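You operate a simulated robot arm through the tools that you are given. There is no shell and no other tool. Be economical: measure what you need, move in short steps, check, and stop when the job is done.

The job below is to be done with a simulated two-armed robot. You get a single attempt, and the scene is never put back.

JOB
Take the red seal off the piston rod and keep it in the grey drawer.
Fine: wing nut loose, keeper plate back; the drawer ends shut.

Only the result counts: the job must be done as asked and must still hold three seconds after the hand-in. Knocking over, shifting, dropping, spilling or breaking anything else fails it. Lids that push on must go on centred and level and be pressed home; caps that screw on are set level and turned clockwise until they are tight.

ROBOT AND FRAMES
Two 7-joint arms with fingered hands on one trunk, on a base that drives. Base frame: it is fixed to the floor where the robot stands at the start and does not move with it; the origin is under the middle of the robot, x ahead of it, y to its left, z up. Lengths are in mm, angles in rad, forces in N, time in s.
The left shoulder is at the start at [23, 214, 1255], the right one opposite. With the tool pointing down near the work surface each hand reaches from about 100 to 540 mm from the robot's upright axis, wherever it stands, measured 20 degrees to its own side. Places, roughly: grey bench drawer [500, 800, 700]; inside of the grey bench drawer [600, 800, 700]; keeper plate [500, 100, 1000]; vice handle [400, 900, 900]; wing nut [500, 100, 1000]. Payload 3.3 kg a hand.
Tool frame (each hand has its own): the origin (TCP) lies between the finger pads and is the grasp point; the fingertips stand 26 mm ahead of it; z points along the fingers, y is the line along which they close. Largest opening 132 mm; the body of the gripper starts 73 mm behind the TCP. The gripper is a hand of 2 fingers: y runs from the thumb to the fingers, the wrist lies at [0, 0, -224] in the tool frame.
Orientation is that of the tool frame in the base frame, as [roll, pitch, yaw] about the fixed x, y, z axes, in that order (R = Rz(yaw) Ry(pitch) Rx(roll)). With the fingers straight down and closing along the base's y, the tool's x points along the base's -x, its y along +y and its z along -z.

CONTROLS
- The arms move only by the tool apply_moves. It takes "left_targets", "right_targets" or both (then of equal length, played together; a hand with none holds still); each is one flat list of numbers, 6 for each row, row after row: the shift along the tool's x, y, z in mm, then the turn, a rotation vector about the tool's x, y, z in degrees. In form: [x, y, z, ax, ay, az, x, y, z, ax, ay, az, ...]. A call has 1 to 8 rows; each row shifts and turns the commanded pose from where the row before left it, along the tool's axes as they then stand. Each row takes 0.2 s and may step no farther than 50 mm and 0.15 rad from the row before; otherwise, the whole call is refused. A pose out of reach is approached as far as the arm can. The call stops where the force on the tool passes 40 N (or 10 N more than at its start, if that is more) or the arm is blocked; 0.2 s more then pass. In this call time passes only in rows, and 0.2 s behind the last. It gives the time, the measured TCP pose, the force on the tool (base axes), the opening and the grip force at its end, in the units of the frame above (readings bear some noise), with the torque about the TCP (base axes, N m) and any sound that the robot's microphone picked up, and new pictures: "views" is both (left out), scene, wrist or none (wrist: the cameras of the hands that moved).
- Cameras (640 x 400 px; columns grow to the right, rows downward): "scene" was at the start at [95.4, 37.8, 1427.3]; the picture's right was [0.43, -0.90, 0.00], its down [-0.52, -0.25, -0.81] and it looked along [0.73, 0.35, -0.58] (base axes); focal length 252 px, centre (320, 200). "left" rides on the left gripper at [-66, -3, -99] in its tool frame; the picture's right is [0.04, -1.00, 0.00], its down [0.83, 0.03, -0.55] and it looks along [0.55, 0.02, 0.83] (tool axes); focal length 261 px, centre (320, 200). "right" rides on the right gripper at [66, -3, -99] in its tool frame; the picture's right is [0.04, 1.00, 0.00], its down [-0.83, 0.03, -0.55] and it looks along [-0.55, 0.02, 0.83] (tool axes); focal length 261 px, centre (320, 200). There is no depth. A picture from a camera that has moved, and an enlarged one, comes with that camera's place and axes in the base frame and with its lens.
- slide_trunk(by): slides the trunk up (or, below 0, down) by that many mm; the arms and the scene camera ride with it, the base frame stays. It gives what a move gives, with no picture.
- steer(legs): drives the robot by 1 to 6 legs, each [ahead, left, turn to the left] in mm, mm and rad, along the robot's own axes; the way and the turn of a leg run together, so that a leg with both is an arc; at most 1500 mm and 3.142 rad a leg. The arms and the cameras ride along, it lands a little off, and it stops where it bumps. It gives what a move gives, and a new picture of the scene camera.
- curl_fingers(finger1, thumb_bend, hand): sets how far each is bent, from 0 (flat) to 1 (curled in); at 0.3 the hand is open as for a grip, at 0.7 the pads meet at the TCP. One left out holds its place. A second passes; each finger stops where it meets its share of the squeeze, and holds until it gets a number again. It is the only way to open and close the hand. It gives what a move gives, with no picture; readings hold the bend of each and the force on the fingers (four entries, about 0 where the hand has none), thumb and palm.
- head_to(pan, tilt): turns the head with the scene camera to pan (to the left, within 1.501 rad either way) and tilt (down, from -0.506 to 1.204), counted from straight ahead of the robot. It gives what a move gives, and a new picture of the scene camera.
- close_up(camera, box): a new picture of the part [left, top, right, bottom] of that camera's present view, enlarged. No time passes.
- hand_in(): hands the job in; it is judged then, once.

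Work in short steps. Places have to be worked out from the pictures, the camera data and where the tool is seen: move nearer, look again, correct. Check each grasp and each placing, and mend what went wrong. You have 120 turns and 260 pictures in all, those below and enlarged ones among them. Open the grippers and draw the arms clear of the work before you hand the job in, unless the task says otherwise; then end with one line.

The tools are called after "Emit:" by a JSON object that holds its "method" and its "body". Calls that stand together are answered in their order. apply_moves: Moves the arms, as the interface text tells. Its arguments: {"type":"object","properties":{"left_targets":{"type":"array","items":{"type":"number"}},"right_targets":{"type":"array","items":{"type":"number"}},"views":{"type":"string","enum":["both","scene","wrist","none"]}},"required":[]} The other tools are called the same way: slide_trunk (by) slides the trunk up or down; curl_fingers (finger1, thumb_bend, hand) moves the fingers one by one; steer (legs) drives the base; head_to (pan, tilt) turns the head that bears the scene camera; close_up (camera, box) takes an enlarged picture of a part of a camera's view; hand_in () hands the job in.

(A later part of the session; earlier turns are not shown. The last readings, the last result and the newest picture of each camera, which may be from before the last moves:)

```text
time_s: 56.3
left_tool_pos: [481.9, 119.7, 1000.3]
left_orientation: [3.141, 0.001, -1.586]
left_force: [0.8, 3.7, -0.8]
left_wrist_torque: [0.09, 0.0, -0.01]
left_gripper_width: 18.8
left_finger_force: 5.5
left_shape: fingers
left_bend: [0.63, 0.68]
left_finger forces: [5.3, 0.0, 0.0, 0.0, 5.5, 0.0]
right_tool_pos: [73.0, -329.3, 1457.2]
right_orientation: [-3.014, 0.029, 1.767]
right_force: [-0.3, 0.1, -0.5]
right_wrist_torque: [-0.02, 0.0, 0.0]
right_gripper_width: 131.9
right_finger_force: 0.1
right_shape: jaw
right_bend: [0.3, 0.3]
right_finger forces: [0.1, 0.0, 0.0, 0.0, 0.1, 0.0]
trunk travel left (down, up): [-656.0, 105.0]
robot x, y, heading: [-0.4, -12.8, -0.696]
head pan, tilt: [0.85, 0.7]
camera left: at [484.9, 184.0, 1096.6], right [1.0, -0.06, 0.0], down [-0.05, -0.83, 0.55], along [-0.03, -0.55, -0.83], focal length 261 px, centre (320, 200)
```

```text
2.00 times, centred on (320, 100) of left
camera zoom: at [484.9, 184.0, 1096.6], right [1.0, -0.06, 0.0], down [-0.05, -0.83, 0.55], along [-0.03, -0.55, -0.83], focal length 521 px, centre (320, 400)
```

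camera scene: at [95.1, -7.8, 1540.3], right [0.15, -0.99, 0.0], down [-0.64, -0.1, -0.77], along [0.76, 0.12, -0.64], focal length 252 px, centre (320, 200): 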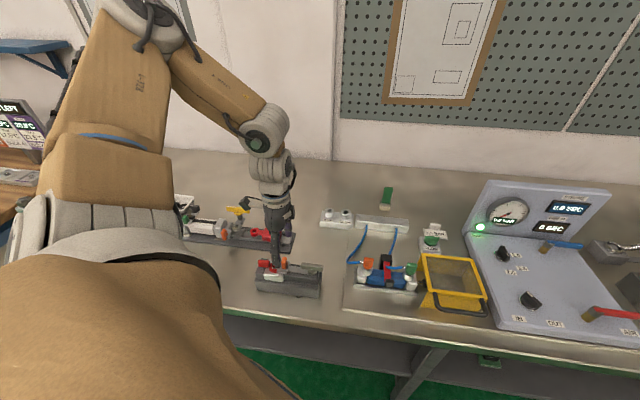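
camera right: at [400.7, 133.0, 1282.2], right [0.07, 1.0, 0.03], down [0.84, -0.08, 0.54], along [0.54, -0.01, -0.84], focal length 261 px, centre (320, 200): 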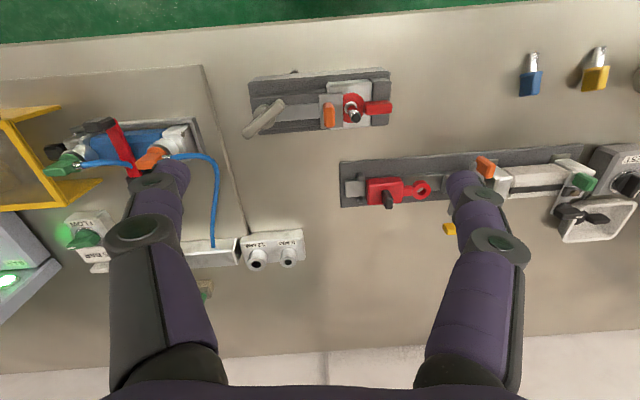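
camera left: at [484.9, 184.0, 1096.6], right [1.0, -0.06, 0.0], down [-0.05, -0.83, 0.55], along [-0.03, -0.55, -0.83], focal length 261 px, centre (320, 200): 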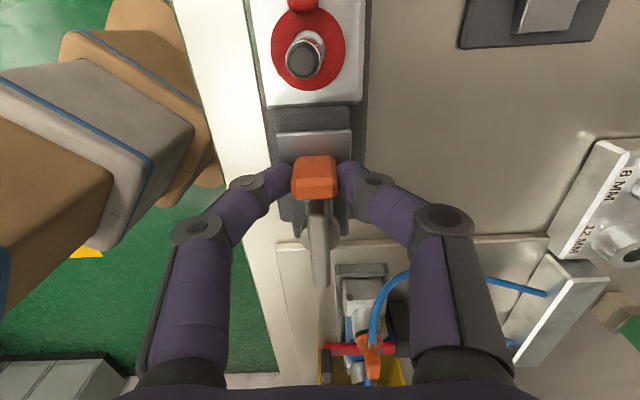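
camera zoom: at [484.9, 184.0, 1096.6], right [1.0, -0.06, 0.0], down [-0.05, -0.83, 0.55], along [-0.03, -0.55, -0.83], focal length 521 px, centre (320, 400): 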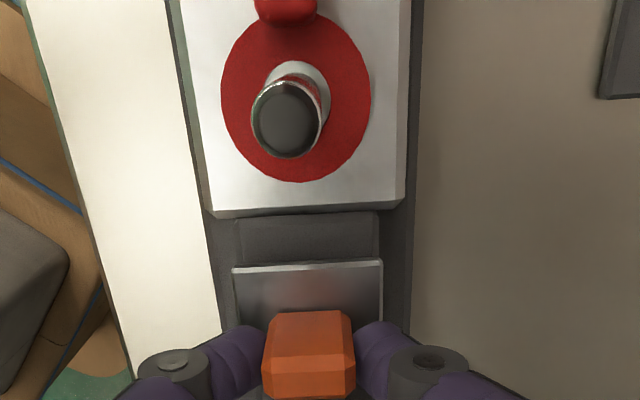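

The plate is clear of the seal ring by a wide gap. I release the tab and lift away. Next I'll open the drawer before fetching the seal, since I'm working with one hand.

Emit:
{"method": "curl_fingers", "body": {"hand": "left", "finger1": 0.45, "thumb_bend": 0.45}}

Emit:
{"method": "apply_moves", "body": {"left_targets": [0, 0, -30, 0, 0, 0, 0, 0, -40, 0, 0, 0, 0, 0, -45, 0, 0, 0], "views": "none"}}

Emit:
{"method": "close_up", "body": {"camera": "scene", "box": [230, 230, 350, 305]}}

Emit:
{"method": "steer", "body": {"legs": [[0, 0, 0.7], [-135, 430, 0]]}}

Emit:
{"method": "head_to", "body": {"pan": 0.5, "tilt": 0.75}}

```text
time_s: 57.3
left_tool_pos: [481.2, 117.9, 998.7]
left_orientation: [3.141, -0.001, -1.586]
left_force: [0.1, -1.0, 0.9]
left_wrist_torque: [0.0, 0.03, 0.02]
left_gripper_width: 83.0
left_finger_force: 0.1
left_shape: fingers
left_bend: [0.45, 0.45]
left_finger forces: [0.0, 0.1, 0.0, 0.0, 0.0, 0.1]
right_tool_pos: [72.5, -328.6, 1456.8]
right_orientation: [-3.016, 0.03, 1.767]
right_force: [-0.3, -0.9, -1.2]
right_wrist_torque: [0.01, 0.0, -0.04]
right_gripper_width: 132.0
right_finger_force: 0.0
right_shape: jaw
right_bend: [0.3, 0.3]
right_finger forces: [0.0, 0.1, 0.0, 0.1, 0.0, 0.0]
trunk travel left (down, up): [-656.0, 105.0]
robot x, y, heading: [1.0, -13.4, -0.695]
head pan, tilt: [0.85, 0.7]
```

```text
time_s: 58.1
left_tool_pos: [480.5, 117.9, 1116.2]
left_orientation: [-3.14, 0.0, -1.586]
left_force: [0.2, 0.1, 0.3]
left_wrist_torque: [0.01, -0.02, 0.02]
left_gripper_width: 83.2
left_finger_force: 0.0
left_shape: fingers
left_bend: [0.45, 0.45]
left_finger forces: [0.0, 0.0, 0.1, 0.1, 0.0, 0.0]
right_tool_pos: [71.5, -330.6, 1458.0]
right_orientation: [-3.016, 0.033, 1.764]
right_force: [0.3, -1.2, -0.1]
right_wrist_torque: [-0.02, 0.02, -0.02]
right_gripper_width: 132.1
right_finger_force: 0.1
right_shape: jaw
right_bend: [0.3, 0.3]
right_finger forces: [0.1, 0.0, 0.1, 0.1, 0.0, 0.1]
trunk travel left (down, up): [-656.0, 105.0]
robot x, y, heading: [1.3, -16.9, -0.698]
head pan, tilt: [0.85, 0.7]
```

```text
5.33 times, centred on (290, 268) of scene
camera zoom: at [94.4, -8.8, 1540.3], right [0.15, -0.99, 0.0], down [-0.64, -0.1, -0.77], along [0.76, 0.12, -0.64], focal length 1346 px, centre (480, -160)
```

zoom: 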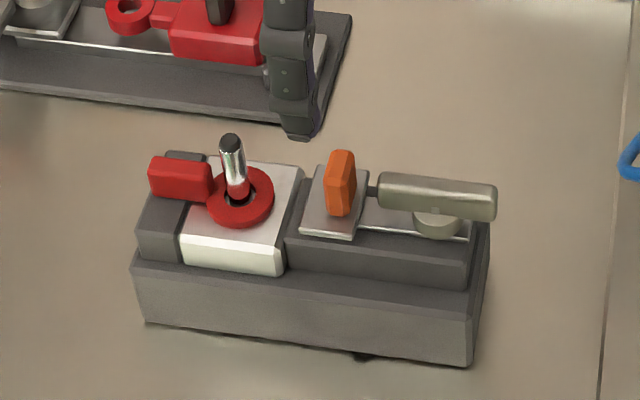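

```text
time_s: 62.7
left_tool_pos: [142.3, 832.2, 1114.7]
left_orientation: [3.141, 0.0, -0.88]
left_force: [0.1, 0.4, -0.1]
left_wrist_torque: [0.0, 0.0, 0.0]
left_gripper_width: 82.9
left_finger_force: 0.2
left_shape: fingers
left_bend: [0.45, 0.45]
left_finger forces: [0.0, 0.0, 0.1, 0.0, 0.0, 0.1]
right_tool_pos: [121.0, 228.0, 1456.9]
right_orientation: [-3.015, 0.029, 2.471]
right_force: [0.1, 0.3, -0.9]
right_wrist_torque: [-0.02, 0.0, -0.02]
right_gripper_width: 132.1
right_finger_force: 0.1
right_shape: jaw
right_bend: [0.3, 0.3]
right_finger forces: [0.0, 0.0, 0.0, 0.0, 0.0, 0.0]
trunk travel left (down, up): [-656.0, 105.0]
robot x, y, heading: [-136.6, 419.8, 0.008]
head pan, tilt: [0.85, 0.7]
camera scene: at [-68.6, 485.6, 1540.2], right [0.76, -0.65, 0.0], down [-0.42, -0.49, -0.76], along [0.5, 0.58, -0.64], focal length 252 px, centre (320, 200)
```

scene: 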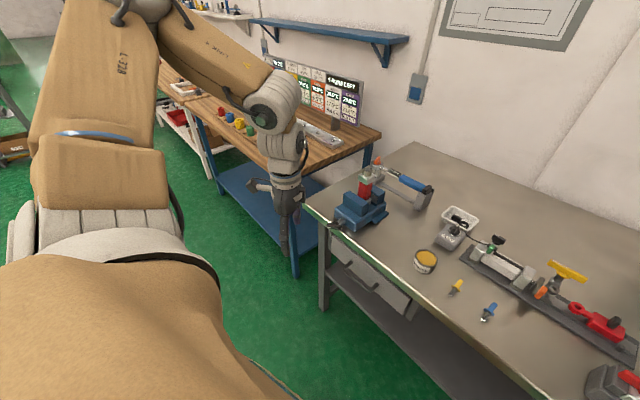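

```text
time_s: 63.5
left_tool_pos: [143.2, 830.4, 1114.9]
left_orientation: [3.141, -0.001, -0.881]
left_force: [-0.3, -1.0, -0.2]
left_wrist_torque: [-0.03, 0.0, 0.01]
left_gripper_width: 83.3
left_finger_force: 0.1
left_shape: fingers
left_bend: [0.45, 0.45]
left_finger forces: [0.1, 0.0, 0.0, 0.0, 0.0, 0.0]
right_tool_pos: [122.7, 227.2, 1457.0]
right_orientation: [-3.014, 0.029, 2.47]
right_force: [-0.3, 0.4, 0.2]
right_wrist_torque: [0.02, 0.02, 0.04]
right_gripper_width: 132.0
right_finger_force: 0.0
right_shape: jaw
right_bend: [0.3, 0.3]
right_finger forces: [0.0, 0.0, 0.0, 0.0, 0.0, 0.1]
trunk travel left (down, up): [-656.0, 105.0]
robot x, y, heading: [-133.3, 419.4, 0.012]
head pan, tilt: [0.499, 0.75]
camera scene: at [-51.5, 460.8, 1536.0], right [0.49, -0.87, 0.0], down [-0.6, -0.33, -0.73], along [0.64, 0.36, -0.68], focal length 252 px, centre (320, 200)
```

scene: 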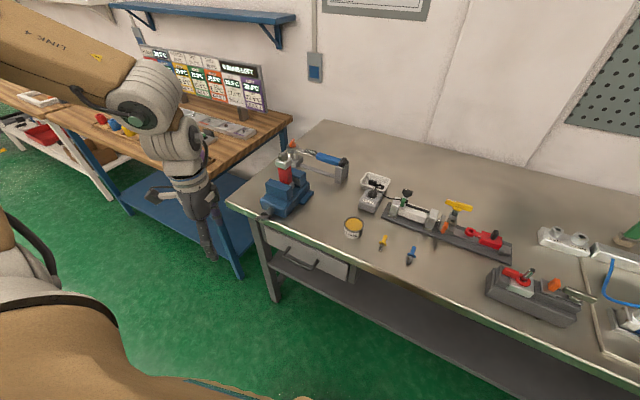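

Nut loose and plate back confirmed. Now I enlarge the drawer and its handle to locate it.

Emit:
{"method": "close_up", "body": {"camera": "scene", "box": [230, 190, 390, 290]}}

```text
4.00 times, centred on (310, 240) of scene
camera zoom: at [-51.5, 460.8, 1536.0], right [0.49, -0.87, 0.0], down [-0.6, -0.33, -0.73], along [0.64, 0.36, -0.68], focal length 1010 px, centre (360, 40)
```

zoom: 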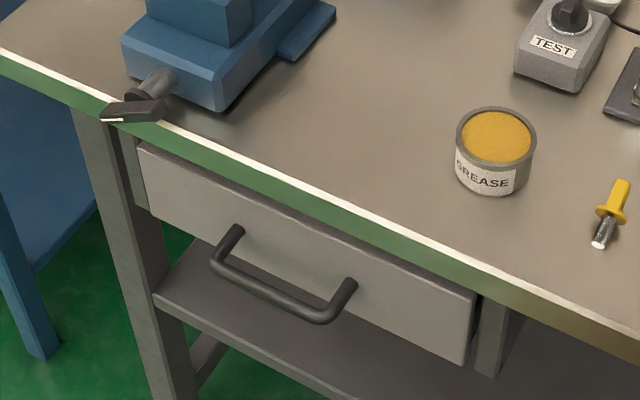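

The handle bar triangulates to x≈340, y 708–836, z≈765, with the drawer front at x≈385. I'll grip it with the hand pointing forward. First I back off 100 mm and lower the trunk.

Emit:
{"method": "steer", "body": {"legs": [[-100, 0, 0]]}}

Emit:
{"method": "slide_trunk", "body": {"by": -540}}

Emit:
{"method": "apply_moves", "body": {"left_targets": [0, 0, 0, 0, 0, 8, 0, 0, 0, 0, 0, 8, 0, 0, 0, 0, 0, 8, 0, 0, 0, 0, 0, 8, 0, 0, 0, 0, 0, 7.5], "views": "scene"}}

```text
time_s: 64.7
left_tool_pos: [42.0, 831.8, 1115.1]
left_orientation: [3.142, -0.001, -0.88]
left_force: [0.0, -0.1, 0.4]
left_wrist_torque: [-0.02, -0.02, 0.01]
left_gripper_width: 82.9
left_finger_force: 0.0
left_shape: fingers
left_bend: [0.45, 0.45]
left_finger forces: [0.0, 0.0, 0.0, 0.1, 0.1, 0.0]
right_tool_pos: [21.3, 228.0, 1458.2]
right_orientation: [-3.013, 0.03, 2.471]
right_force: [-0.7, -0.1, 0.7]
right_wrist_torque: [0.0, 0.0, 0.02]
right_gripper_width: 131.9
right_finger_force: 0.0
right_shape: jaw
right_bend: [0.3, 0.3]
right_finger forces: [0.0, 0.0, 0.1, 0.1, 0.1, 0.0]
trunk travel left (down, up): [-656.0, 105.0]
robot x, y, heading: [-236.5, 418.9, 0.006]
head pan, tilt: [0.499, 0.75]
camera scene: at [-152.7, 460.4, 1536.1], right [0.49, -0.87, 0.0], down [-0.6, -0.33, -0.73], along [0.64, 0.36, -0.68], focal length 252 px, centre (320, 200)
```

scene: 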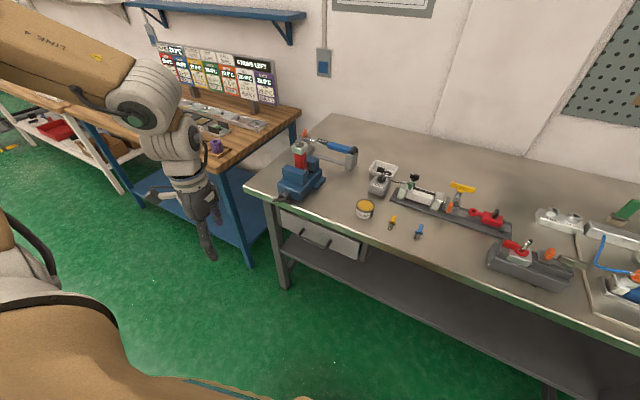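

```text
refused: -540 is not a number from -400 to 400
```

```text
time_s: 65.9
left_tool_pos: [42.9, 832.4, 1115.5]
left_orientation: [3.141, 0.0, -1.572]
left_force: [0.9, 0.3, -0.4]
left_wrist_torque: [0.0, 0.02, -0.01]
left_gripper_width: 82.9
left_finger_force: 0.1
left_shape: fingers
left_bend: [0.45, 0.45]
left_finger forces: [0.1, 0.1, 0.0, 0.0, 0.0, 0.1]
right_tool_pos: [22.3, 226.5, 1458.4]
right_orientation: [-3.014, 0.03, 2.471]
right_force: [-0.8, 0.0, 0.5]
right_wrist_torque: [-0.02, -0.01, 0.0]
right_gripper_width: 131.8
right_finger_force: 0.0
right_shape: jaw
right_bend: [0.3, 0.3]
right_finger forces: [0.0, 0.0, 0.0, 0.0, 0.0, 0.0]
trunk travel left (down, up): [-656.0, 105.0]
robot x, y, heading: [-231.5, 423.4, 0.006]
head pan, tilt: [0.499, 0.75]
camera scene: at [-151.7, 460.4, 1536.0], right [0.49, -0.87, 0.0], down [-0.6, -0.33, -0.73], along [0.64, 0.36, -0.68], focal length 252 px, centre (320, 200)
```

scene: 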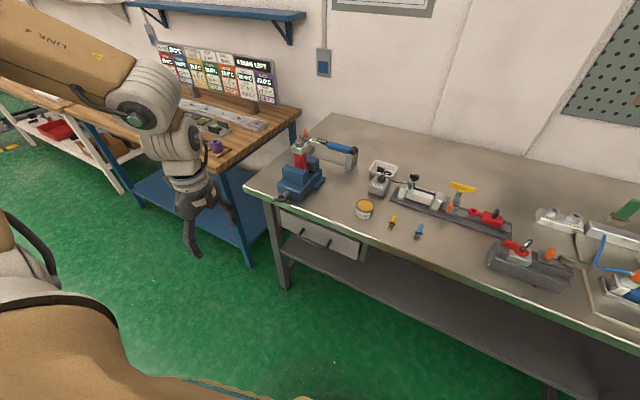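

The yaw is done. I lower the trunk in two strokes, then swing the hand up about its wrist to point forward.

Emit:
{"method": "slide_trunk", "body": {"by": -300}}

Emit:
{"method": "slide_trunk", "body": {"by": -240}}

Emit:
{"method": "apply_moves", "body": {"left_targets": [0, -31.9, -2.3, 8.2, 0, 0, 0, -31.9, -2.3, 8.2, 0, 0, 0, -31.9, -2.3, 8.2, 0, 0, 0, -31.9, -2.3, 8.2, 0, 0, 0, -31.9, -2.3, 8.2, 0, 0, 0, -31.9, -2.3, 8.2, 0, 0], "views": "wrist"}}

```text
time_s: 68.9
left_tool_pos: [41.6, 832.9, 815.5]
left_orientation: [-3.14, 0.0, -1.569]
left_force: [0.6, -0.5, -0.1]
left_wrist_torque: [-0.02, 0.0, 0.0]
left_gripper_width: 83.2
left_finger_force: 0.1
left_shape: fingers
left_bend: [0.45, 0.45]
left_finger forces: [0.0, 0.1, 0.0, 0.0, 0.0, 0.0]
right_tool_pos: [22.4, 226.7, 1157.7]
right_orientation: [-3.014, 0.03, 2.471]
right_force: [0.1, -0.4, -1.1]
right_wrist_torque: [-0.01, 0.03, 0.0]
right_gripper_width: 132.1
right_finger_force: 0.0
right_shape: jaw
right_bend: [0.3, 0.3]
right_finger forces: [0.0, 0.0, 0.0, 0.0, 0.0, 0.0]
trunk travel left (down, up): [-356.0, 405.0]
robot x, y, heading: [-235.6, 420.7, 0.01]
head pan, tilt: [0.499, 0.75]
```

```text
time_s: 71.4
left_tool_pos: [40.6, 833.0, 575.2]
left_orientation: [-3.141, 0.0, -1.57]
left_force: [-0.2, -0.9, -0.3]
left_wrist_torque: [-0.01, -0.01, 0.01]
left_gripper_width: 83.2
left_finger_force: 0.0
left_shape: fingers
left_bend: [0.45, 0.45]
left_finger forces: [0.1, 0.1, 0.0, 0.0, 0.0, 0.0]
right_tool_pos: [73.1, 227.5, 873.1]
right_orientation: [-2.895, -0.116, 2.468]
right_force: [-0.8, 0.5, -0.2]
right_wrist_torque: [-0.03, 0.0, 0.04]
right_gripper_width: 131.9
right_finger_force: 0.1
right_shape: jaw
right_bend: [0.3, 0.3]
right_finger forces: [0.0, 0.1, 0.0, 0.0, 0.2, 0.1]
trunk travel left (down, up): [-116.0, 645.0]
robot x, y, heading: [-242.6, 421.4, 0.011]
head pan, tilt: [0.499, 0.75]
```

```text
time_s: 72.8
left_tool_pos: [211.6, 830.4, 652.9]
left_orientation: [-2.282, 0.001, -1.57]
left_force: [0.4, 0.6, -0.4]
left_wrist_torque: [0.01, 0.01, 0.02]
left_gripper_width: 83.2
left_finger_force: 0.0
left_shape: fingers
left_bend: [0.45, 0.45]
left_finger forces: [0.0, 0.0, 0.1, 0.0, 0.0, 0.0]
right_tool_pos: [72.5, 226.6, 872.7]
right_orientation: [-2.894, -0.117, 2.467]
right_force: [-0.4, -0.5, -0.1]
right_wrist_torque: [-0.03, 0.03, 0.0]
right_gripper_width: 131.8
right_finger_force: 0.2
right_shape: jaw
right_bend: [0.3, 0.3]
right_finger forces: [0.1, 0.0, 0.1, 0.0, 0.1, 0.1]
trunk travel left (down, up): [-116.0, 645.0]
robot x, y, heading: [-237.1, 420.2, 0.01]
head pan, tilt: [0.499, 0.75]
camera left: at [138.4, 896.7, 718.1], right [0.65, -0.04, 0.76], down [-0.44, -0.83, 0.33], along [0.62, -0.55, -0.56], focal length 261 px, centre (320, 200)
```

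left: 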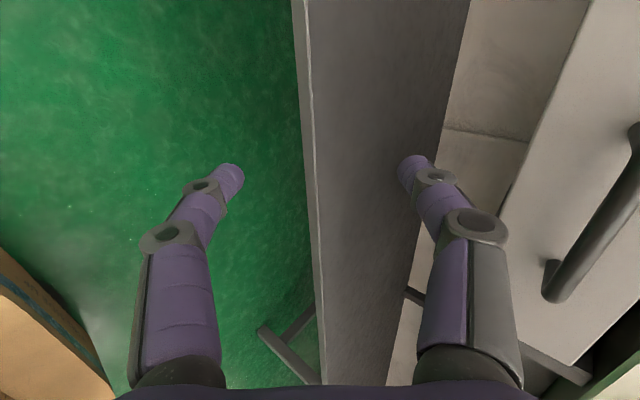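

Half of the tilt is done and the handle is coming into view. I finish the swing to horizontal, shifting right and down toward handle height at the same time.

Emit:
{"method": "apply_moves", "body": {"left_targets": [0, -31.9, -2.3, 8.2, 0, 0, 0, -31.9, -2.3, 8.2, 0, 0, 0, -31.9, -2.3, 8.2, 0, 0, 0, -31.9, -2.3, 8.2, 0, 0, 0, -31.9, -2.3, 8.0, 0, 0, 30, 0, 0, 0, 0, 0, 30, 0, 0, 0, 0, 0], "views": "both"}}

```text
time_s: 74.4
left_tool_pos: [272.7, 787.7, 793.3]
left_orientation: [-1.57, 0.001, -1.569]
left_force: [0.0, -0.4, 0.0]
left_wrist_torque: [0.01, -0.01, -0.01]
left_gripper_width: 83.1
left_finger_force: 0.1
left_shape: fingers
left_bend: [0.45, 0.45]
left_finger forces: [0.1, 0.0, 0.0, 0.0, 0.0, 0.0]
left hand out of reach, approached as far as the arm can: row 7
right_tool_pos: [71.5, 226.3, 872.6]
right_orientation: [-2.894, -0.118, 2.467]
right_force: [-0.4, -0.2, 0.1]
right_wrist_torque: [-0.01, -0.01, 0.0]
right_gripper_width: 131.8
right_finger_force: 0.0
right_shape: jaw
right_bend: [0.3, 0.3]
right_finger forces: [0.0, 0.1, 0.0, 0.0, 0.1, 0.1]
trunk travel left (down, up): [-116.0, 645.0]
robot x, y, heading: [-238.7, 426.1, 0.012]
head pan, tilt: [0.499, 0.75]
camera scene: at [-65.4, 461.2, 989.1], right [0.49, -0.87, 0.0], down [-0.6, -0.33, -0.73], along [0.64, 0.36, -0.68], focal length 252 px, centre (320, 200)
camera left: at [173.9, 852.6, 794.8], right [0.0, -0.04, 1.0], down [-0.55, -0.83, -0.03], along [0.83, -0.55, -0.02], focal length 261 px, centre (320, 200)
```

scene: 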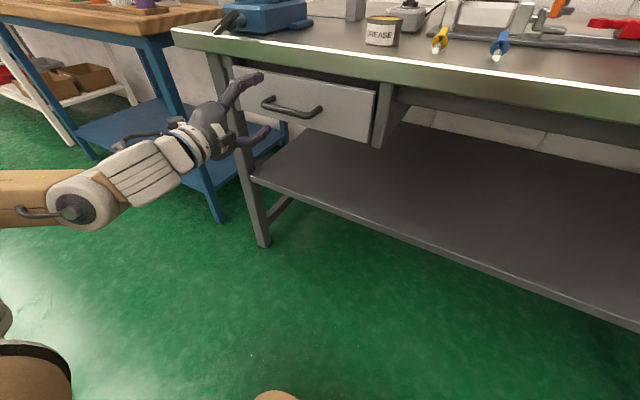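
left: 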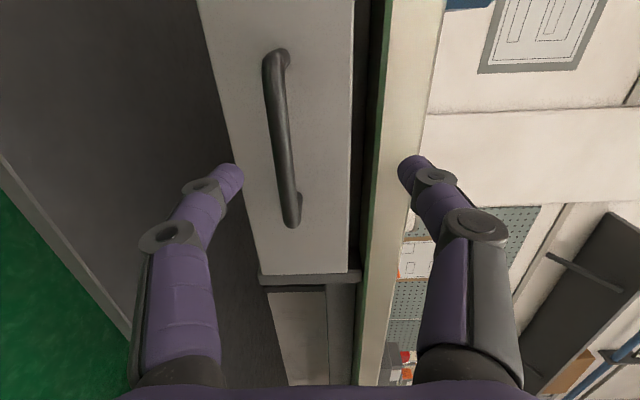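

The hand points forward at z 793 and the handle bar reads z≈767 across y 720–836. I lower the hand 26 mm to the bar's height.

Emit:
{"method": "apply_moves", "body": {"left_targets": [0, 13, 0, 0, 0, 0, 0, 13, 0, 0, 0, 0], "views": "wrist"}}

```text
time_s: 75.0
left_tool_pos: [273.7, 787.5, 767.1]
left_orientation: [-1.572, 0.0, -1.569]
left_force: [-0.6, 0.2, 0.2]
left_wrist_torque: [0.0, -0.01, -0.01]
left_gripper_width: 83.5
left_finger_force: 0.0
left_shape: fingers
left_bend: [0.45, 0.45]
left_finger forces: [0.1, 0.0, 0.0, 0.0, 0.0, 0.0]
right_tool_pos: [71.7, 227.7, 872.1]
right_orientation: [-2.893, -0.119, 2.467]
right_force: [0.1, 0.0, 0.1]
right_wrist_torque: [0.06, 0.0, 0.01]
right_gripper_width: 131.9
right_finger_force: 0.1
right_shape: jaw
right_bend: [0.3, 0.3]
right_finger forces: [0.0, 0.1, 0.0, 0.0, 0.1, 0.1]
trunk travel left (down, up): [-116.0, 645.0]
robot x, y, heading: [-238.2, 419.9, 0.009]
head pan, tilt: [0.499, 0.75]
camera left: at [174.3, 852.8, 768.8], right [0.0, -0.04, 1.0], down [-0.55, -0.83, -0.03], along [0.83, -0.55, -0.02], focal length 261 px, centre (320, 200)
```

left: 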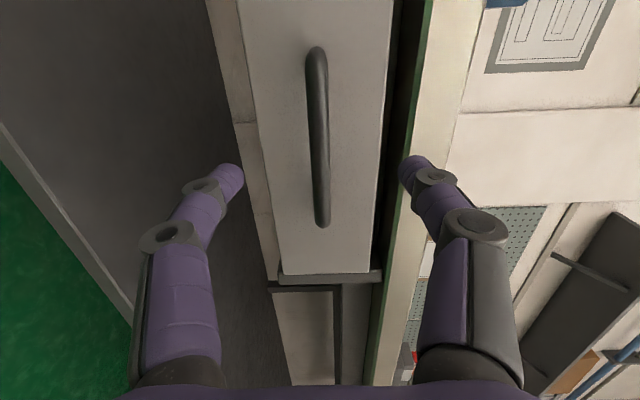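

The bar is centred between the fingers, about 165 mm ahead of the camera (x≈333). I advance 55 mm and close on it.

Emit:
{"method": "apply_moves", "body": {"left_targets": [0, 0, 19, 0, 0, 0, 0, 0, 19, 0, 0, 0, 0, 0, 17, 0, 0, 0], "views": "wrist"}}

Emit:
{"method": "curl_fingers", "body": {"hand": "left", "finger1": 0.72, "thumb_bend": 0.72}}

Emit:
{"method": "close_up", "body": {"camera": "left", "box": [160, 50, 480, 250]}}

```text
time_s: 75.8
left_tool_pos: [329.2, 787.5, 767.1]
left_orientation: [-1.571, 0.001, -1.569]
left_force: [0.3, -0.6, 0.6]
left_wrist_torque: [-0.02, 0.01, 0.02]
left_gripper_width: 83.1
left_finger_force: 0.0
left_shape: fingers
left_bend: [0.45, 0.45]
left_finger forces: [0.1, 0.0, 0.0, 0.0, 0.1, 0.1]
right_tool_pos: [71.9, 226.6, 872.8]
right_orientation: [-2.895, -0.118, 2.466]
right_force: [0.7, 0.6, -0.6]
right_wrist_torque: [0.0, -0.02, -0.01]
right_gripper_width: 131.8
right_finger_force: 0.1
right_shape: jaw
right_bend: [0.3, 0.3]
right_finger forces: [0.1, 0.0, 0.0, 0.1, 0.0, 0.0]
trunk travel left (down, up): [-116.0, 645.0]
robot x, y, heading: [-236.3, 421.6, 0.009]
head pan, tilt: [0.499, 0.75]
camera left: at [229.8, 852.8, 768.6], right [0.0, -0.04, 1.0], down [-0.55, -0.83, -0.03], along [0.83, -0.55, -0.02], focal length 261 px, centre (320, 200)
```

left: 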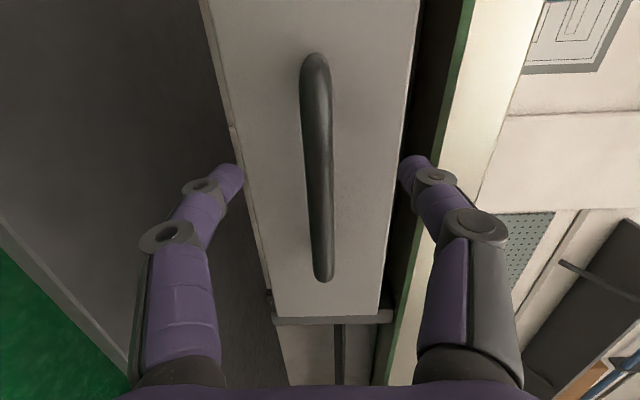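

```text
time_s: 76.8
left_tool_pos: [329.2, 786.4, 768.3]
left_orientation: [-1.571, 0.001, -1.569]
left_force: [1.7, 0.0, 1.6]
left_wrist_torque: [0.03, -0.06, 0.01]
left_gripper_width: 8.9
left_finger_force: 5.3
left_shape: fingers
left_bend: [0.7, 0.69]
left_finger forces: [4.2, 0.1, 0.0, 0.1, 5.7, 0.1]
right_tool_pos: [72.4, 226.0, 872.0]
right_orientation: [-2.896, -0.117, 2.466]
right_force: [-0.1, 1.0, 1.1]
right_wrist_torque: [0.01, 0.04, 0.02]
right_gripper_width: 132.2
right_finger_force: 0.2
right_shape: jaw
right_bend: [0.3, 0.3]
right_finger forces: [0.1, 0.0, 0.0, 0.1, 0.0, 0.0]
trunk travel left (down, up): [-116.0, 645.0]
robot x, y, heading: [-236.5, 419.3, 0.008]
head pan, tilt: [0.499, 0.75]
```

```text
2.00 times, centred on (320, 150) of left
camera zoom: at [229.7, 852.8, 768.8], right [0.0, -0.04, 1.0], down [-0.55, -0.83, -0.03], along [0.83, -0.55, -0.02], focal length 521 px, centre (320, 300)
```

zoom: 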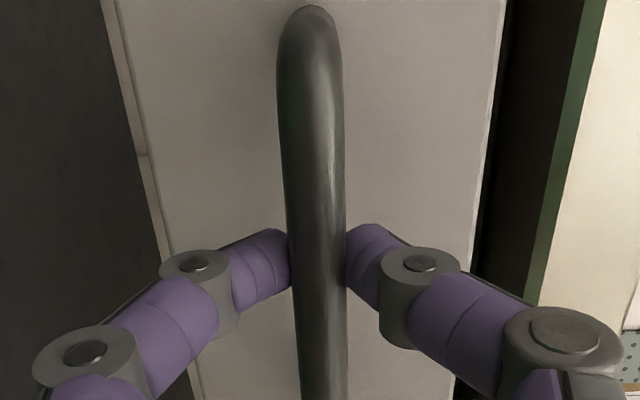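

The handle is gripped. I pull by backing the base, 60 mm first, to see whether the drawer follows.

Emit:
{"method": "steer", "body": {"legs": [[-60, 0, 0]]}}

Emit:
{"method": "close_up", "body": {"camera": "left", "box": [0, 0, 640, 400]}}

```text
time_s: 77.8
left_tool_pos: [267.6, 785.8, 767.6]
left_orientation: [-1.571, 0.0, -1.569]
left_force: [-0.3, 0.7, 1.4]
left_wrist_torque: [0.0, -0.02, 0.03]
left_gripper_width: 6.0
left_finger_force: 3.4
left_shape: fingers
left_bend: [0.71, 0.69]
left_finger forces: [2.6, 0.0, 0.0, 0.0, 4.0, 0.0]
right_tool_pos: [11.3, 225.8, 872.2]
right_orientation: [-2.896, -0.117, 2.467]
right_force: [0.7, 0.4, 0.0]
right_wrist_torque: [0.0, 0.04, -0.01]
right_gripper_width: 132.1
right_finger_force: 0.1
right_shape: jaw
right_bend: [0.3, 0.3]
right_finger forces: [0.0, 0.1, 0.1, 0.0, 0.1, 0.0]
trunk travel left (down, up): [-116.0, 645.0]
robot x, y, heading: [-296.0, 417.6, 0.008]
head pan, tilt: [0.499, 0.75]
camera scene: at [-125.9, 460.6, 989.2], right [0.49, -0.87, 0.0], down [-0.6, -0.33, -0.73], along [0.64, 0.35, -0.68], focal length 252 px, centre (320, 200)
```

scene: 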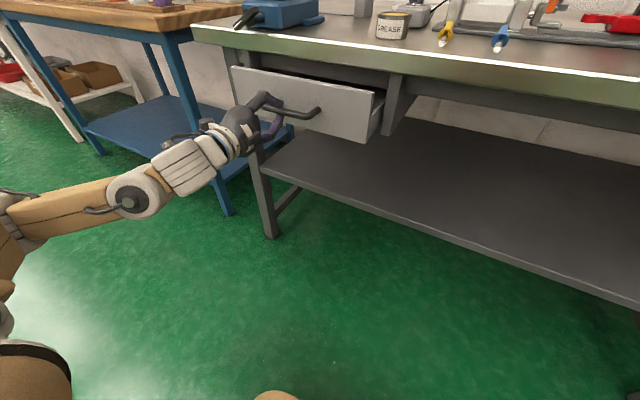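

```text
1.00 times, centred on (320, 200) of left (not enlarged: the box is as wide or as high as the picture)
camera zoom: at [169.1, 852.2, 768.7], right [0.0, -0.04, 1.0], down [-0.55, -0.83, -0.03], along [0.83, -0.55, -0.02], focal length 261 px, centre (320, 200)
```

zoom: 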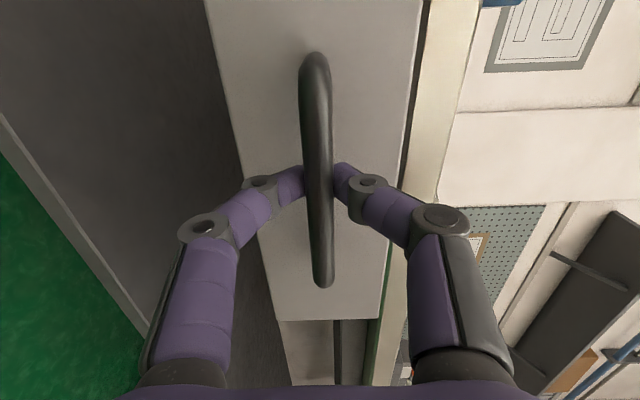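

The drawer is coming open. I pull 130 mm more.

Emit:
{"method": "steer", "body": {"legs": [[-65, 0, 0], [-65, 0, 0]]}}

Emit:
{"method": "close_up", "body": {"camera": "scene", "box": [200, 20, 440, 170]}}

```text
time_s: 79.3
left_tool_pos: [137.3, 786.0, 767.4]
left_orientation: [-1.57, -0.002, -1.57]
left_force: [0.1, -1.3, 1.6]
left_wrist_torque: [0.01, 0.01, -0.01]
left_gripper_width: 0.0
left_finger_force: 0.0
left_shape: fingers
left_bend: [0.71, 0.71]
left_finger forces: [0.0, 0.0, 0.0, 0.0, 0.0, 0.1]
right_tool_pos: [-118.9, 226.5, 872.5]
right_orientation: [-2.895, -0.117, 2.467]
right_force: [-0.4, 0.5, 0.0]
right_wrist_torque: [0.02, 0.01, -0.01]
right_gripper_width: 132.1
right_finger_force: 0.1
right_shape: jaw
right_bend: [0.3, 0.3]
right_finger forces: [0.0, 0.0, 0.0, 0.1, 0.0, 0.1]
trunk travel left (down, up): [-116.0, 645.0]
robot x, y, heading: [-427.1, 419.4, 0.008]
head pan, tilt: [0.499, 0.75]
camera scene: at [-256.1, 459.6, 989.1], right [0.49, -0.87, 0.0], down [-0.6, -0.33, -0.73], along [0.64, 0.36, -0.68], focal length 252 px, centre (320, 200)
```

scene: 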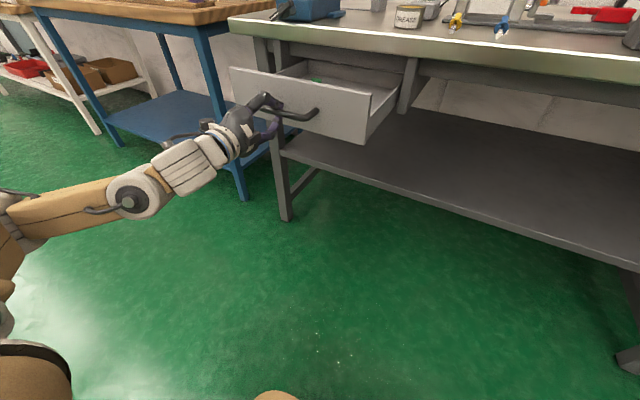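

```text
2.67 times, centred on (320, 95) of scene
camera zoom: at [-256.1, 459.6, 989.1], right [0.49, -0.87, 0.0], down [-0.6, -0.33, -0.73], along [0.64, 0.36, -0.68], focal length 673 px, centre (320, 480)
```

zoom: 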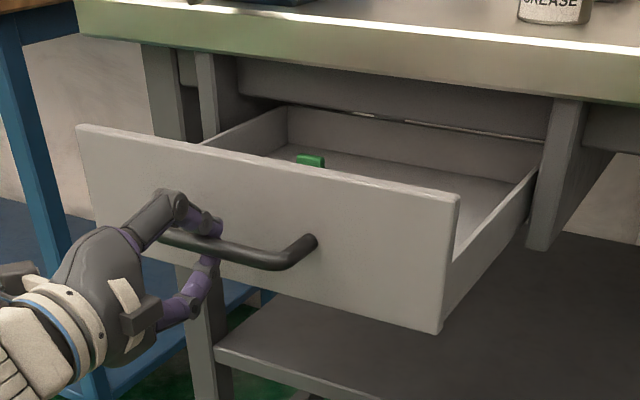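

The drawer is open about 170 mm, with a green item inside, and the hand has just slipped off the handle. I back off, then fold the hand down again about the wrist.

Emit:
{"method": "steer", "body": {"legs": [[-60, 0, 0]]}}

Emit:
{"method": "apply_moves", "body": {"left_targets": [0, 31.9, -2.3, -8.2, 0, 0, 0, 31.9, -2.3, -8.2, 0, 0, 0, 31.9, -2.3, -8.2, 0, 0, 0, 31.9, -2.3, -8.2, 0, 0, 0, 31.9, -2.3, -8.2, 0, 0, 0, 31.9, -2.3, -8.2, 0, 0, 0, 31.9, -2.3, -8.2, 0, 0, 0, 31.9, -2.3, -8.2, 0, 0], "views": "none"}}

Emit:
{"method": "apply_moves", "body": {"left_targets": [0, 31.9, -2.3, -8.2, 0, 0, 0, 31.9, -2.3, -8.2, 0, 0, 0, 31.9, -2.3, -8.1, 0, 0], "views": "none"}}

Emit:
{"method": "slide_trunk", "body": {"by": 300}}

Emit:
{"method": "slide_trunk", "body": {"by": 240}}

Emit:
{"method": "head_to", "body": {"pan": 0.6, "tilt": 0.6}}

```text
time_s: 80.3
left_tool_pos: [78.3, 785.8, 768.3]
left_orientation: [-1.572, -0.002, -1.569]
left_force: [6.3, 1.1, 3.2]
left_wrist_torque: [0.01, -0.04, -0.01]
left_gripper_width: 9.9
left_finger_force: 5.1
left_shape: fingers
left_bend: [0.69, 0.69]
left_finger forces: [4.1, 0.1, 0.0, 0.1, 6.3, 0.0]
right_tool_pos: [-178.5, 225.3, 871.7]
right_orientation: [-2.894, -0.119, 2.467]
right_force: [-0.3, -0.5, -0.4]
right_wrist_torque: [-0.01, -0.04, 0.0]
right_gripper_width: 131.9
right_finger_force: 0.1
right_shape: jaw
right_bend: [0.3, 0.3]
right_finger forces: [0.0, 0.0, 0.0, 0.1, 0.0, 0.0]
trunk travel left (down, up): [-116.0, 645.0]
robot x, y, heading: [-488.5, 417.9, 0.012]
head pan, tilt: [0.499, 0.75]
camera scene: at [-315.7, 459.0, 989.1], right [0.49, -0.87, 0.0], down [-0.6, -0.33, -0.73], along [0.64, 0.36, -0.68], focal length 252 px, centre (320, 200)
```

scene: 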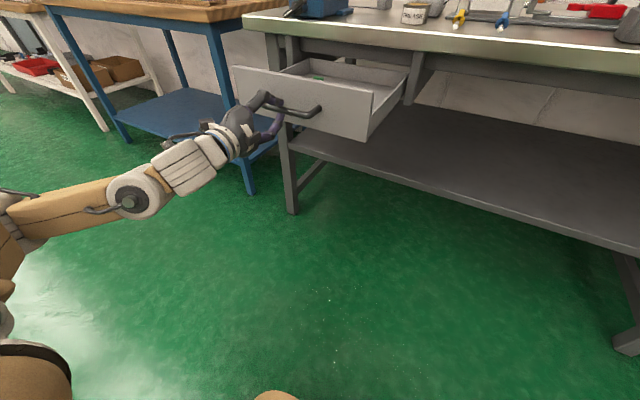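

```text
time_s: 80.9
left_tool_pos: [72.4, 784.5, 733.2]
left_orientation: [-1.783, -0.018, -1.566]
left_force: [0.1, -2.6, 40.0]
left_wrist_torque: [0.11, -1.17, -0.07]
left_gripper_width: 40.2
left_finger_force: 20.0
left_shape: fingers
left_bend: [0.72, 0.56]
left_finger forces: [0.0, 0.0, 0.1, 0.0, 39.4, 0.0]
right_tool_pos: [-180.9, 223.6, 873.8]
right_orientation: [-2.899, -0.116, 2.467]
right_force: [0.5, -0.6, 0.2]
right_wrist_torque: [0.01, -0.01, 0.01]
right_gripper_width: 132.0
right_finger_force: 0.1
right_shape: jaw
right_bend: [0.3, 0.3]
right_finger forces: [0.0, 0.0, 0.0, 0.0, 0.1, 0.0]
trunk travel left (down, up): [-116.0, 645.0]
robot x, y, heading: [-489.1, 416.2, 0.008]
head pan, tilt: [0.499, 0.75]
stopped in row 3 (left hand): the force on the tool passed its limit at 43 N (the readings are from after the stop); the commanded pose is now the measured one
```

```text
time_s: 81.4
left_tool_pos: [66.6, 785.4, 720.0]
left_orientation: [-1.875, -0.037, -1.56]
left_force: [0.8, -3.9, 44.8]
left_wrist_torque: [0.26, -1.49, -0.12]
left_gripper_width: 57.0
left_finger_force: 22.3
left_shape: fingers
left_bend: [0.72, 0.53]
left_finger forces: [0.1, 0.1, 0.0, 0.1, 45.1, 0.0]
right_tool_pos: [-182.4, 223.0, 872.9]
right_orientation: [-2.899, -0.118, 2.466]
right_force: [0.7, 0.5, 0.3]
right_wrist_torque: [0.01, 0.0, 0.01]
right_gripper_width: 132.1
right_finger_force: 0.0
right_shape: jaw
right_bend: [0.3, 0.3]
right_finger forces: [0.1, 0.1, 0.0, 0.0, 0.0, 0.0]
trunk travel left (down, up): [-116.0, 645.0]
robot x, y, heading: [-490.0, 418.6, 0.008]
head pan, tilt: [0.499, 0.75]
stopped in row 2 (left hand): the force on the tool passed its limit at 51 N (the readings are from after the stop); the commanded pose is now the measured one
```

```text
time_s: 84.4
left_tool_pos: [67.0, 785.9, 1005.9]
left_orientation: [-1.905, -0.031, -1.564]
left_force: [0.0, -0.2, -0.4]
left_wrist_torque: [-0.02, 0.0, 0.01]
left_gripper_width: 0.0
left_finger_force: 0.0
left_shape: fingers
left_bend: [0.71, 0.71]
left_finger forces: [0.0, 0.1, 0.0, 0.1, 0.0, 0.0]
right_tool_pos: [-177.8, 225.3, 1171.5]
right_orientation: [-2.894, -0.117, 2.466]
right_force: [0.3, 0.0, 0.1]
right_wrist_torque: [0.03, 0.0, 0.02]
right_gripper_width: 131.8
right_finger_force: 0.0
right_shape: jaw
right_bend: [0.3, 0.3]
right_finger forces: [0.0, 0.1, 0.0, 0.1, 0.1, 0.1]
trunk travel left (down, up): [-416.0, 345.0]
robot x, y, heading: [-489.9, 418.0, 0.007]
head pan, tilt: [0.499, 0.75]
```

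```text
time_s: 86.9
left_tool_pos: [67.2, 785.4, 1246.4]
left_orientation: [-1.906, -0.03, -1.562]
left_force: [0.0, -0.4, -0.4]
left_wrist_torque: [-0.03, -0.02, 0.01]
left_gripper_width: 0.0
left_finger_force: 0.2
left_shape: fingers
left_bend: [0.71, 0.71]
left_finger forces: [0.1, 0.0, 0.0, 0.0, 0.0, 0.0]
right_tool_pos: [-179.9, 226.4, 1411.4]
right_orientation: [-2.895, -0.117, 2.466]
right_force: [0.5, 0.5, 0.1]
right_wrist_torque: [0.02, 0.02, 0.02]
right_gripper_width: 131.6
right_finger_force: 0.1
right_shape: jaw
right_bend: [0.3, 0.3]
right_finger forces: [0.0, 0.0, 0.1, 0.1, 0.0, 0.1]
trunk travel left (down, up): [-656.0, 105.0]
robot x, y, heading: [-487.2, 417.5, 0.01]
head pan, tilt: [0.499, 0.75]
```

```text
time_s: 87.6
left_tool_pos: [66.3, 786.2, 1247.0]
left_orientation: [-1.905, -0.03, -1.563]
left_force: [0.1, 0.1, -0.6]
left_wrist_torque: [0.03, 0.0, 0.01]
left_gripper_width: 0.0
left_finger_force: 0.1
left_shape: fingers
left_bend: [0.71, 0.71]
left_finger forces: [0.0, 0.1, 0.0, 0.0, 0.0, 0.0]
right_tool_pos: [-180.4, 228.0, 1411.4]
right_orientation: [-2.894, -0.117, 2.466]
right_force: [0.2, 0.5, 0.0]
right_wrist_torque: [-0.01, 0.03, 0.02]
right_gripper_width: 131.7
right_finger_force: 0.1
right_shape: jaw
right_bend: [0.3, 0.3]
right_finger forces: [0.0, 0.1, 0.0, 0.0, 0.1, 0.0]
trunk travel left (down, up): [-656.0, 105.0]
robot x, y, heading: [-486.2, 417.9, 0.007]
head pan, tilt: [0.6, 0.6]
camera scene: at [-402.5, 468.6, 1548.8], right [0.57, -0.82, 0.0], down [-0.46, -0.32, -0.82], along [0.68, 0.47, -0.57], focal length 252 px, centre (320, 200)
```

scene: 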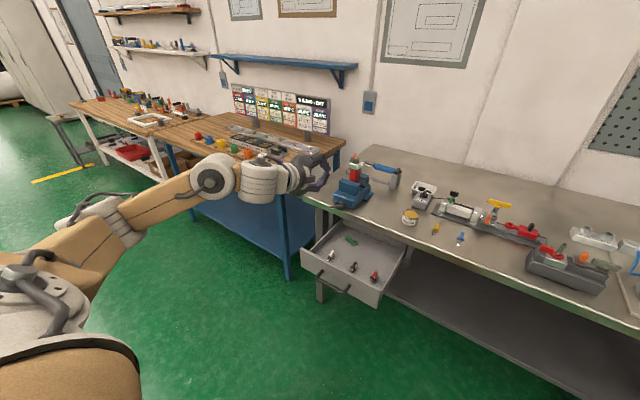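

The hand was still on the handle and pressed on it before slipping free. I should check each step more carefully. I look closely at the drawer for its state and contents.

Emit:
{"method": "close_up", "body": {"camera": "scene", "box": [290, 200, 430, 310]}}

```text
3.64 times, centred on (360, 255) of scene
camera zoom: at [-402.5, 468.6, 1548.8], right [0.57, -0.82, 0.0], down [-0.46, -0.32, -0.82], along [0.68, 0.47, -0.57], focal length 918 px, centre (174, 0)
```

zoom: 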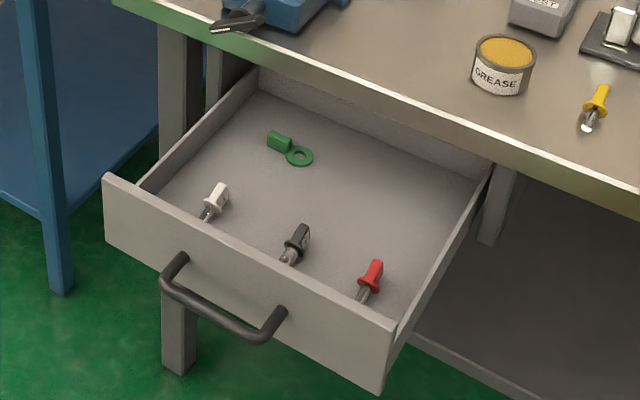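

The contents (green seal and three plugs) are in place and the drawer is open with free space in the middle right. I turn the hand downward again in free air.

Emit:
{"method": "apply_moves", "body": {"left_targets": [0, 30.8, -2.1, -7.9, 0, 0, 0, 30.8, -2.1, -7.9, 0, 0, 0, 30.8, -2.1, -7.9, 0, 0, 0, 30.8, -2.1, -7.9, 0, 0, 0, 30.8, -2.1, -7.9, 0, 0, 0, 30.8, -2.1, -7.9, 0, 0, 0, 30.8, -2.1, -7.9, 0, 0, 0, 30.8, -2.1, -7.9, 0, 0], "views": "none"}}

Emit:
{"method": "curl_fingers", "body": {"hand": "left", "finger1": 0.45, "thumb_bend": 0.45}}

```text
time_s: 89.4
left_tool_pos: [-115.4, 779.1, 1097.7]
left_orientation: [-3.008, -0.031, -1.559]
left_force: [0.5, 0.2, -0.2]
left_wrist_torque: [0.03, -0.01, -0.02]
left_gripper_width: 0.0
left_finger_force: 0.0
left_shape: fingers
left_bend: [0.71, 0.71]
left_finger forces: [0.1, 0.0, 0.0, 0.0, 0.1, 0.1]
right_tool_pos: [-179.7, 226.1, 1412.8]
right_orientation: [-2.897, -0.117, 2.465]
right_force: [-0.5, -0.5, -0.3]
right_wrist_torque: [0.03, -0.01, -0.03]
right_gripper_width: 131.9
right_finger_force: 0.1
right_shape: jaw
right_bend: [0.3, 0.3]
right_finger forces: [0.1, 0.0, 0.0, 0.0, 0.0, 0.1]
trunk travel left (down, up): [-656.0, 105.0]
robot x, y, heading: [-487.5, 417.4, 0.011]
head pan, tilt: [0.6, 0.6]
```

```text
time_s: 90.4
left_tool_pos: [-116.2, 779.3, 1098.4]
left_orientation: [-3.008, -0.03, -1.564]
left_force: [0.3, -0.7, 0.2]
left_wrist_torque: [0.01, -0.01, 0.0]
left_gripper_width: 82.9
left_finger_force: 0.0
left_shape: fingers
left_bend: [0.45, 0.45]
left_finger forces: [0.1, 0.0, 0.0, 0.0, 0.1, 0.1]
right_tool_pos: [-179.2, 227.0, 1413.1]
right_orientation: [-2.898, -0.119, 2.466]
right_force: [-0.4, 0.5, 0.0]
right_wrist_torque: [0.0, 0.02, -0.02]
right_gripper_width: 131.8
right_finger_force: 0.0
right_shape: jaw
right_bend: [0.3, 0.3]
right_finger forces: [0.0, 0.0, 0.1, 0.0, 0.0, 0.1]
trunk travel left (down, up): [-656.0, 105.0]
robot x, y, heading: [-486.0, 418.9, 0.004]
head pan, tilt: [0.6, 0.6]
```

I level the hand, then drive back to the fixture the way I came (right, forward, turn −0.7), with the hand kept at z≈1098.

Emit:
{"method": "apply_moves", "body": {"left_targets": [0, 0, -25, -7.6, -1.8, 0], "views": "none"}}

Emit:
{"method": "steer", "body": {"legs": [[0, -432, 0], [488, 0, 0], [0, 0, -0.7]]}}

Emit:
{"method": "head_to", "body": {"pan": 0.95, "tilt": 0.7}}

```text
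time_s: 90.8
left_tool_pos: [-118.3, 777.6, 1123.9]
left_orientation: [3.141, 0.003, -1.561]
left_force: [-0.5, -0.5, 0.0]
left_wrist_torque: [0.02, -0.01, 0.0]
left_gripper_width: 83.2
left_finger_force: 0.1
left_shape: fingers
left_bend: [0.45, 0.45]
left_finger forces: [0.0, 0.0, 0.0, 0.0, 0.1, 0.0]
right_tool_pos: [-178.7, 223.3, 1412.0]
right_orientation: [-2.897, -0.121, 2.466]
right_force: [-0.3, -0.7, 0.6]
right_wrist_torque: [-0.01, -0.01, -0.02]
right_gripper_width: 131.8
right_finger_force: 0.2
right_shape: jaw
right_bend: [0.3, 0.3]
right_finger forces: [0.0, 0.0, 0.0, 0.0, 0.0, 0.1]
trunk travel left (down, up): [-656.0, 105.0]
robot x, y, heading: [-486.3, 422.8, 0.006]
head pan, tilt: [0.6, 0.6]
```

```text
time_s: 97.8
left_tool_pos: [518.8, 21.7, 1122.2]
left_orientation: [-3.14, 0.003, -2.266]
left_force: [-0.8, 0.1, -0.8]
left_wrist_torque: [0.0, 0.04, 0.02]
left_gripper_width: 83.1
left_finger_force: 0.1
left_shape: fingers
left_bend: [0.45, 0.45]
left_finger forces: [0.0, 0.0, 0.1, 0.0, 0.0, 0.1]
right_tool_pos: [113.1, -358.2, 1412.0]
right_orientation: [-2.899, -0.118, 1.758]
right_force: [-0.4, 0.2, -0.3]
right_wrist_torque: [0.01, 0.0, -0.01]
right_gripper_width: 132.2
right_finger_force: 0.1
right_shape: jaw
right_bend: [0.3, 0.3]
right_finger forces: [0.0, 0.0, 0.0, 0.1, 0.0, 0.0]
trunk travel left (down, up): [-656.0, 105.0]
robot x, y, heading: [3.5, -13.2, -0.703]
head pan, tilt: [0.6, 0.6]
camera scene: at [101.5, -28.7, 1548.9], right [-0.1, -1.0, 0.0], down [-0.56, 0.06, -0.82], along [0.82, -0.08, -0.57], focal length 252 px, centre (320, 200)
```

scene: 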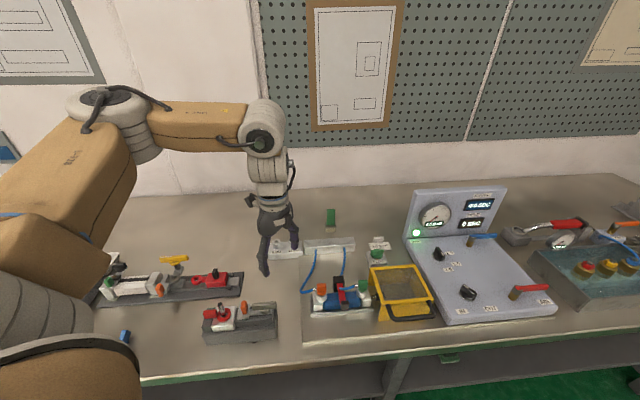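

```text
time_s: 98.6
left_tool_pos: [518.1, 23.9, 1122.3]
left_orientation: [-3.14, 0.003, -2.265]
left_force: [-0.1, 0.5, 0.2]
left_wrist_torque: [0.02, 0.0, 0.0]
left_gripper_width: 83.0
left_finger_force: 0.1
left_shape: fingers
left_bend: [0.45, 0.45]
left_finger forces: [0.0, 0.0, 0.0, 0.0, 0.0, 0.0]
right_tool_pos: [112.0, -359.2, 1413.2]
right_orientation: [-2.895, -0.118, 1.757]
right_force: [0.2, 1.2, -0.2]
right_wrist_torque: [0.03, 0.02, -0.02]
right_gripper_width: 132.1
right_finger_force: 0.1
right_shape: jaw
right_bend: [0.3, 0.3]
right_finger forces: [0.0, 0.0, 0.1, 0.0, 0.0, 0.0]
trunk travel left (down, up): [-656.0, 105.0]
robot x, y, heading: [-0.1, -10.2, -0.698]
head pan, tilt: [0.949, 0.7]
camera scene: at [96.0, 1.2, 1540.3], right [0.25, -0.97, 0.0], down [-0.62, -0.16, -0.76], along [0.74, 0.19, -0.64], focal length 252 px, centre (320, 200)
```

scene: 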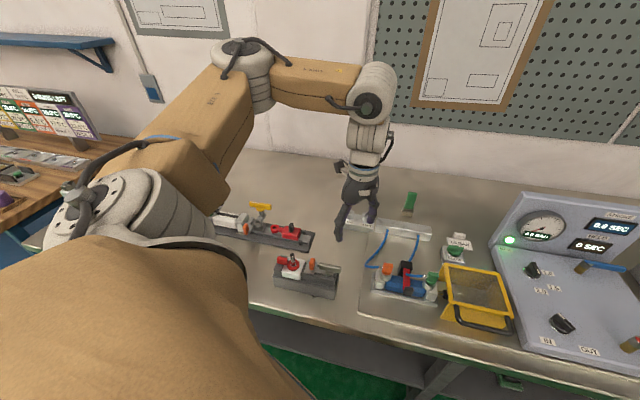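

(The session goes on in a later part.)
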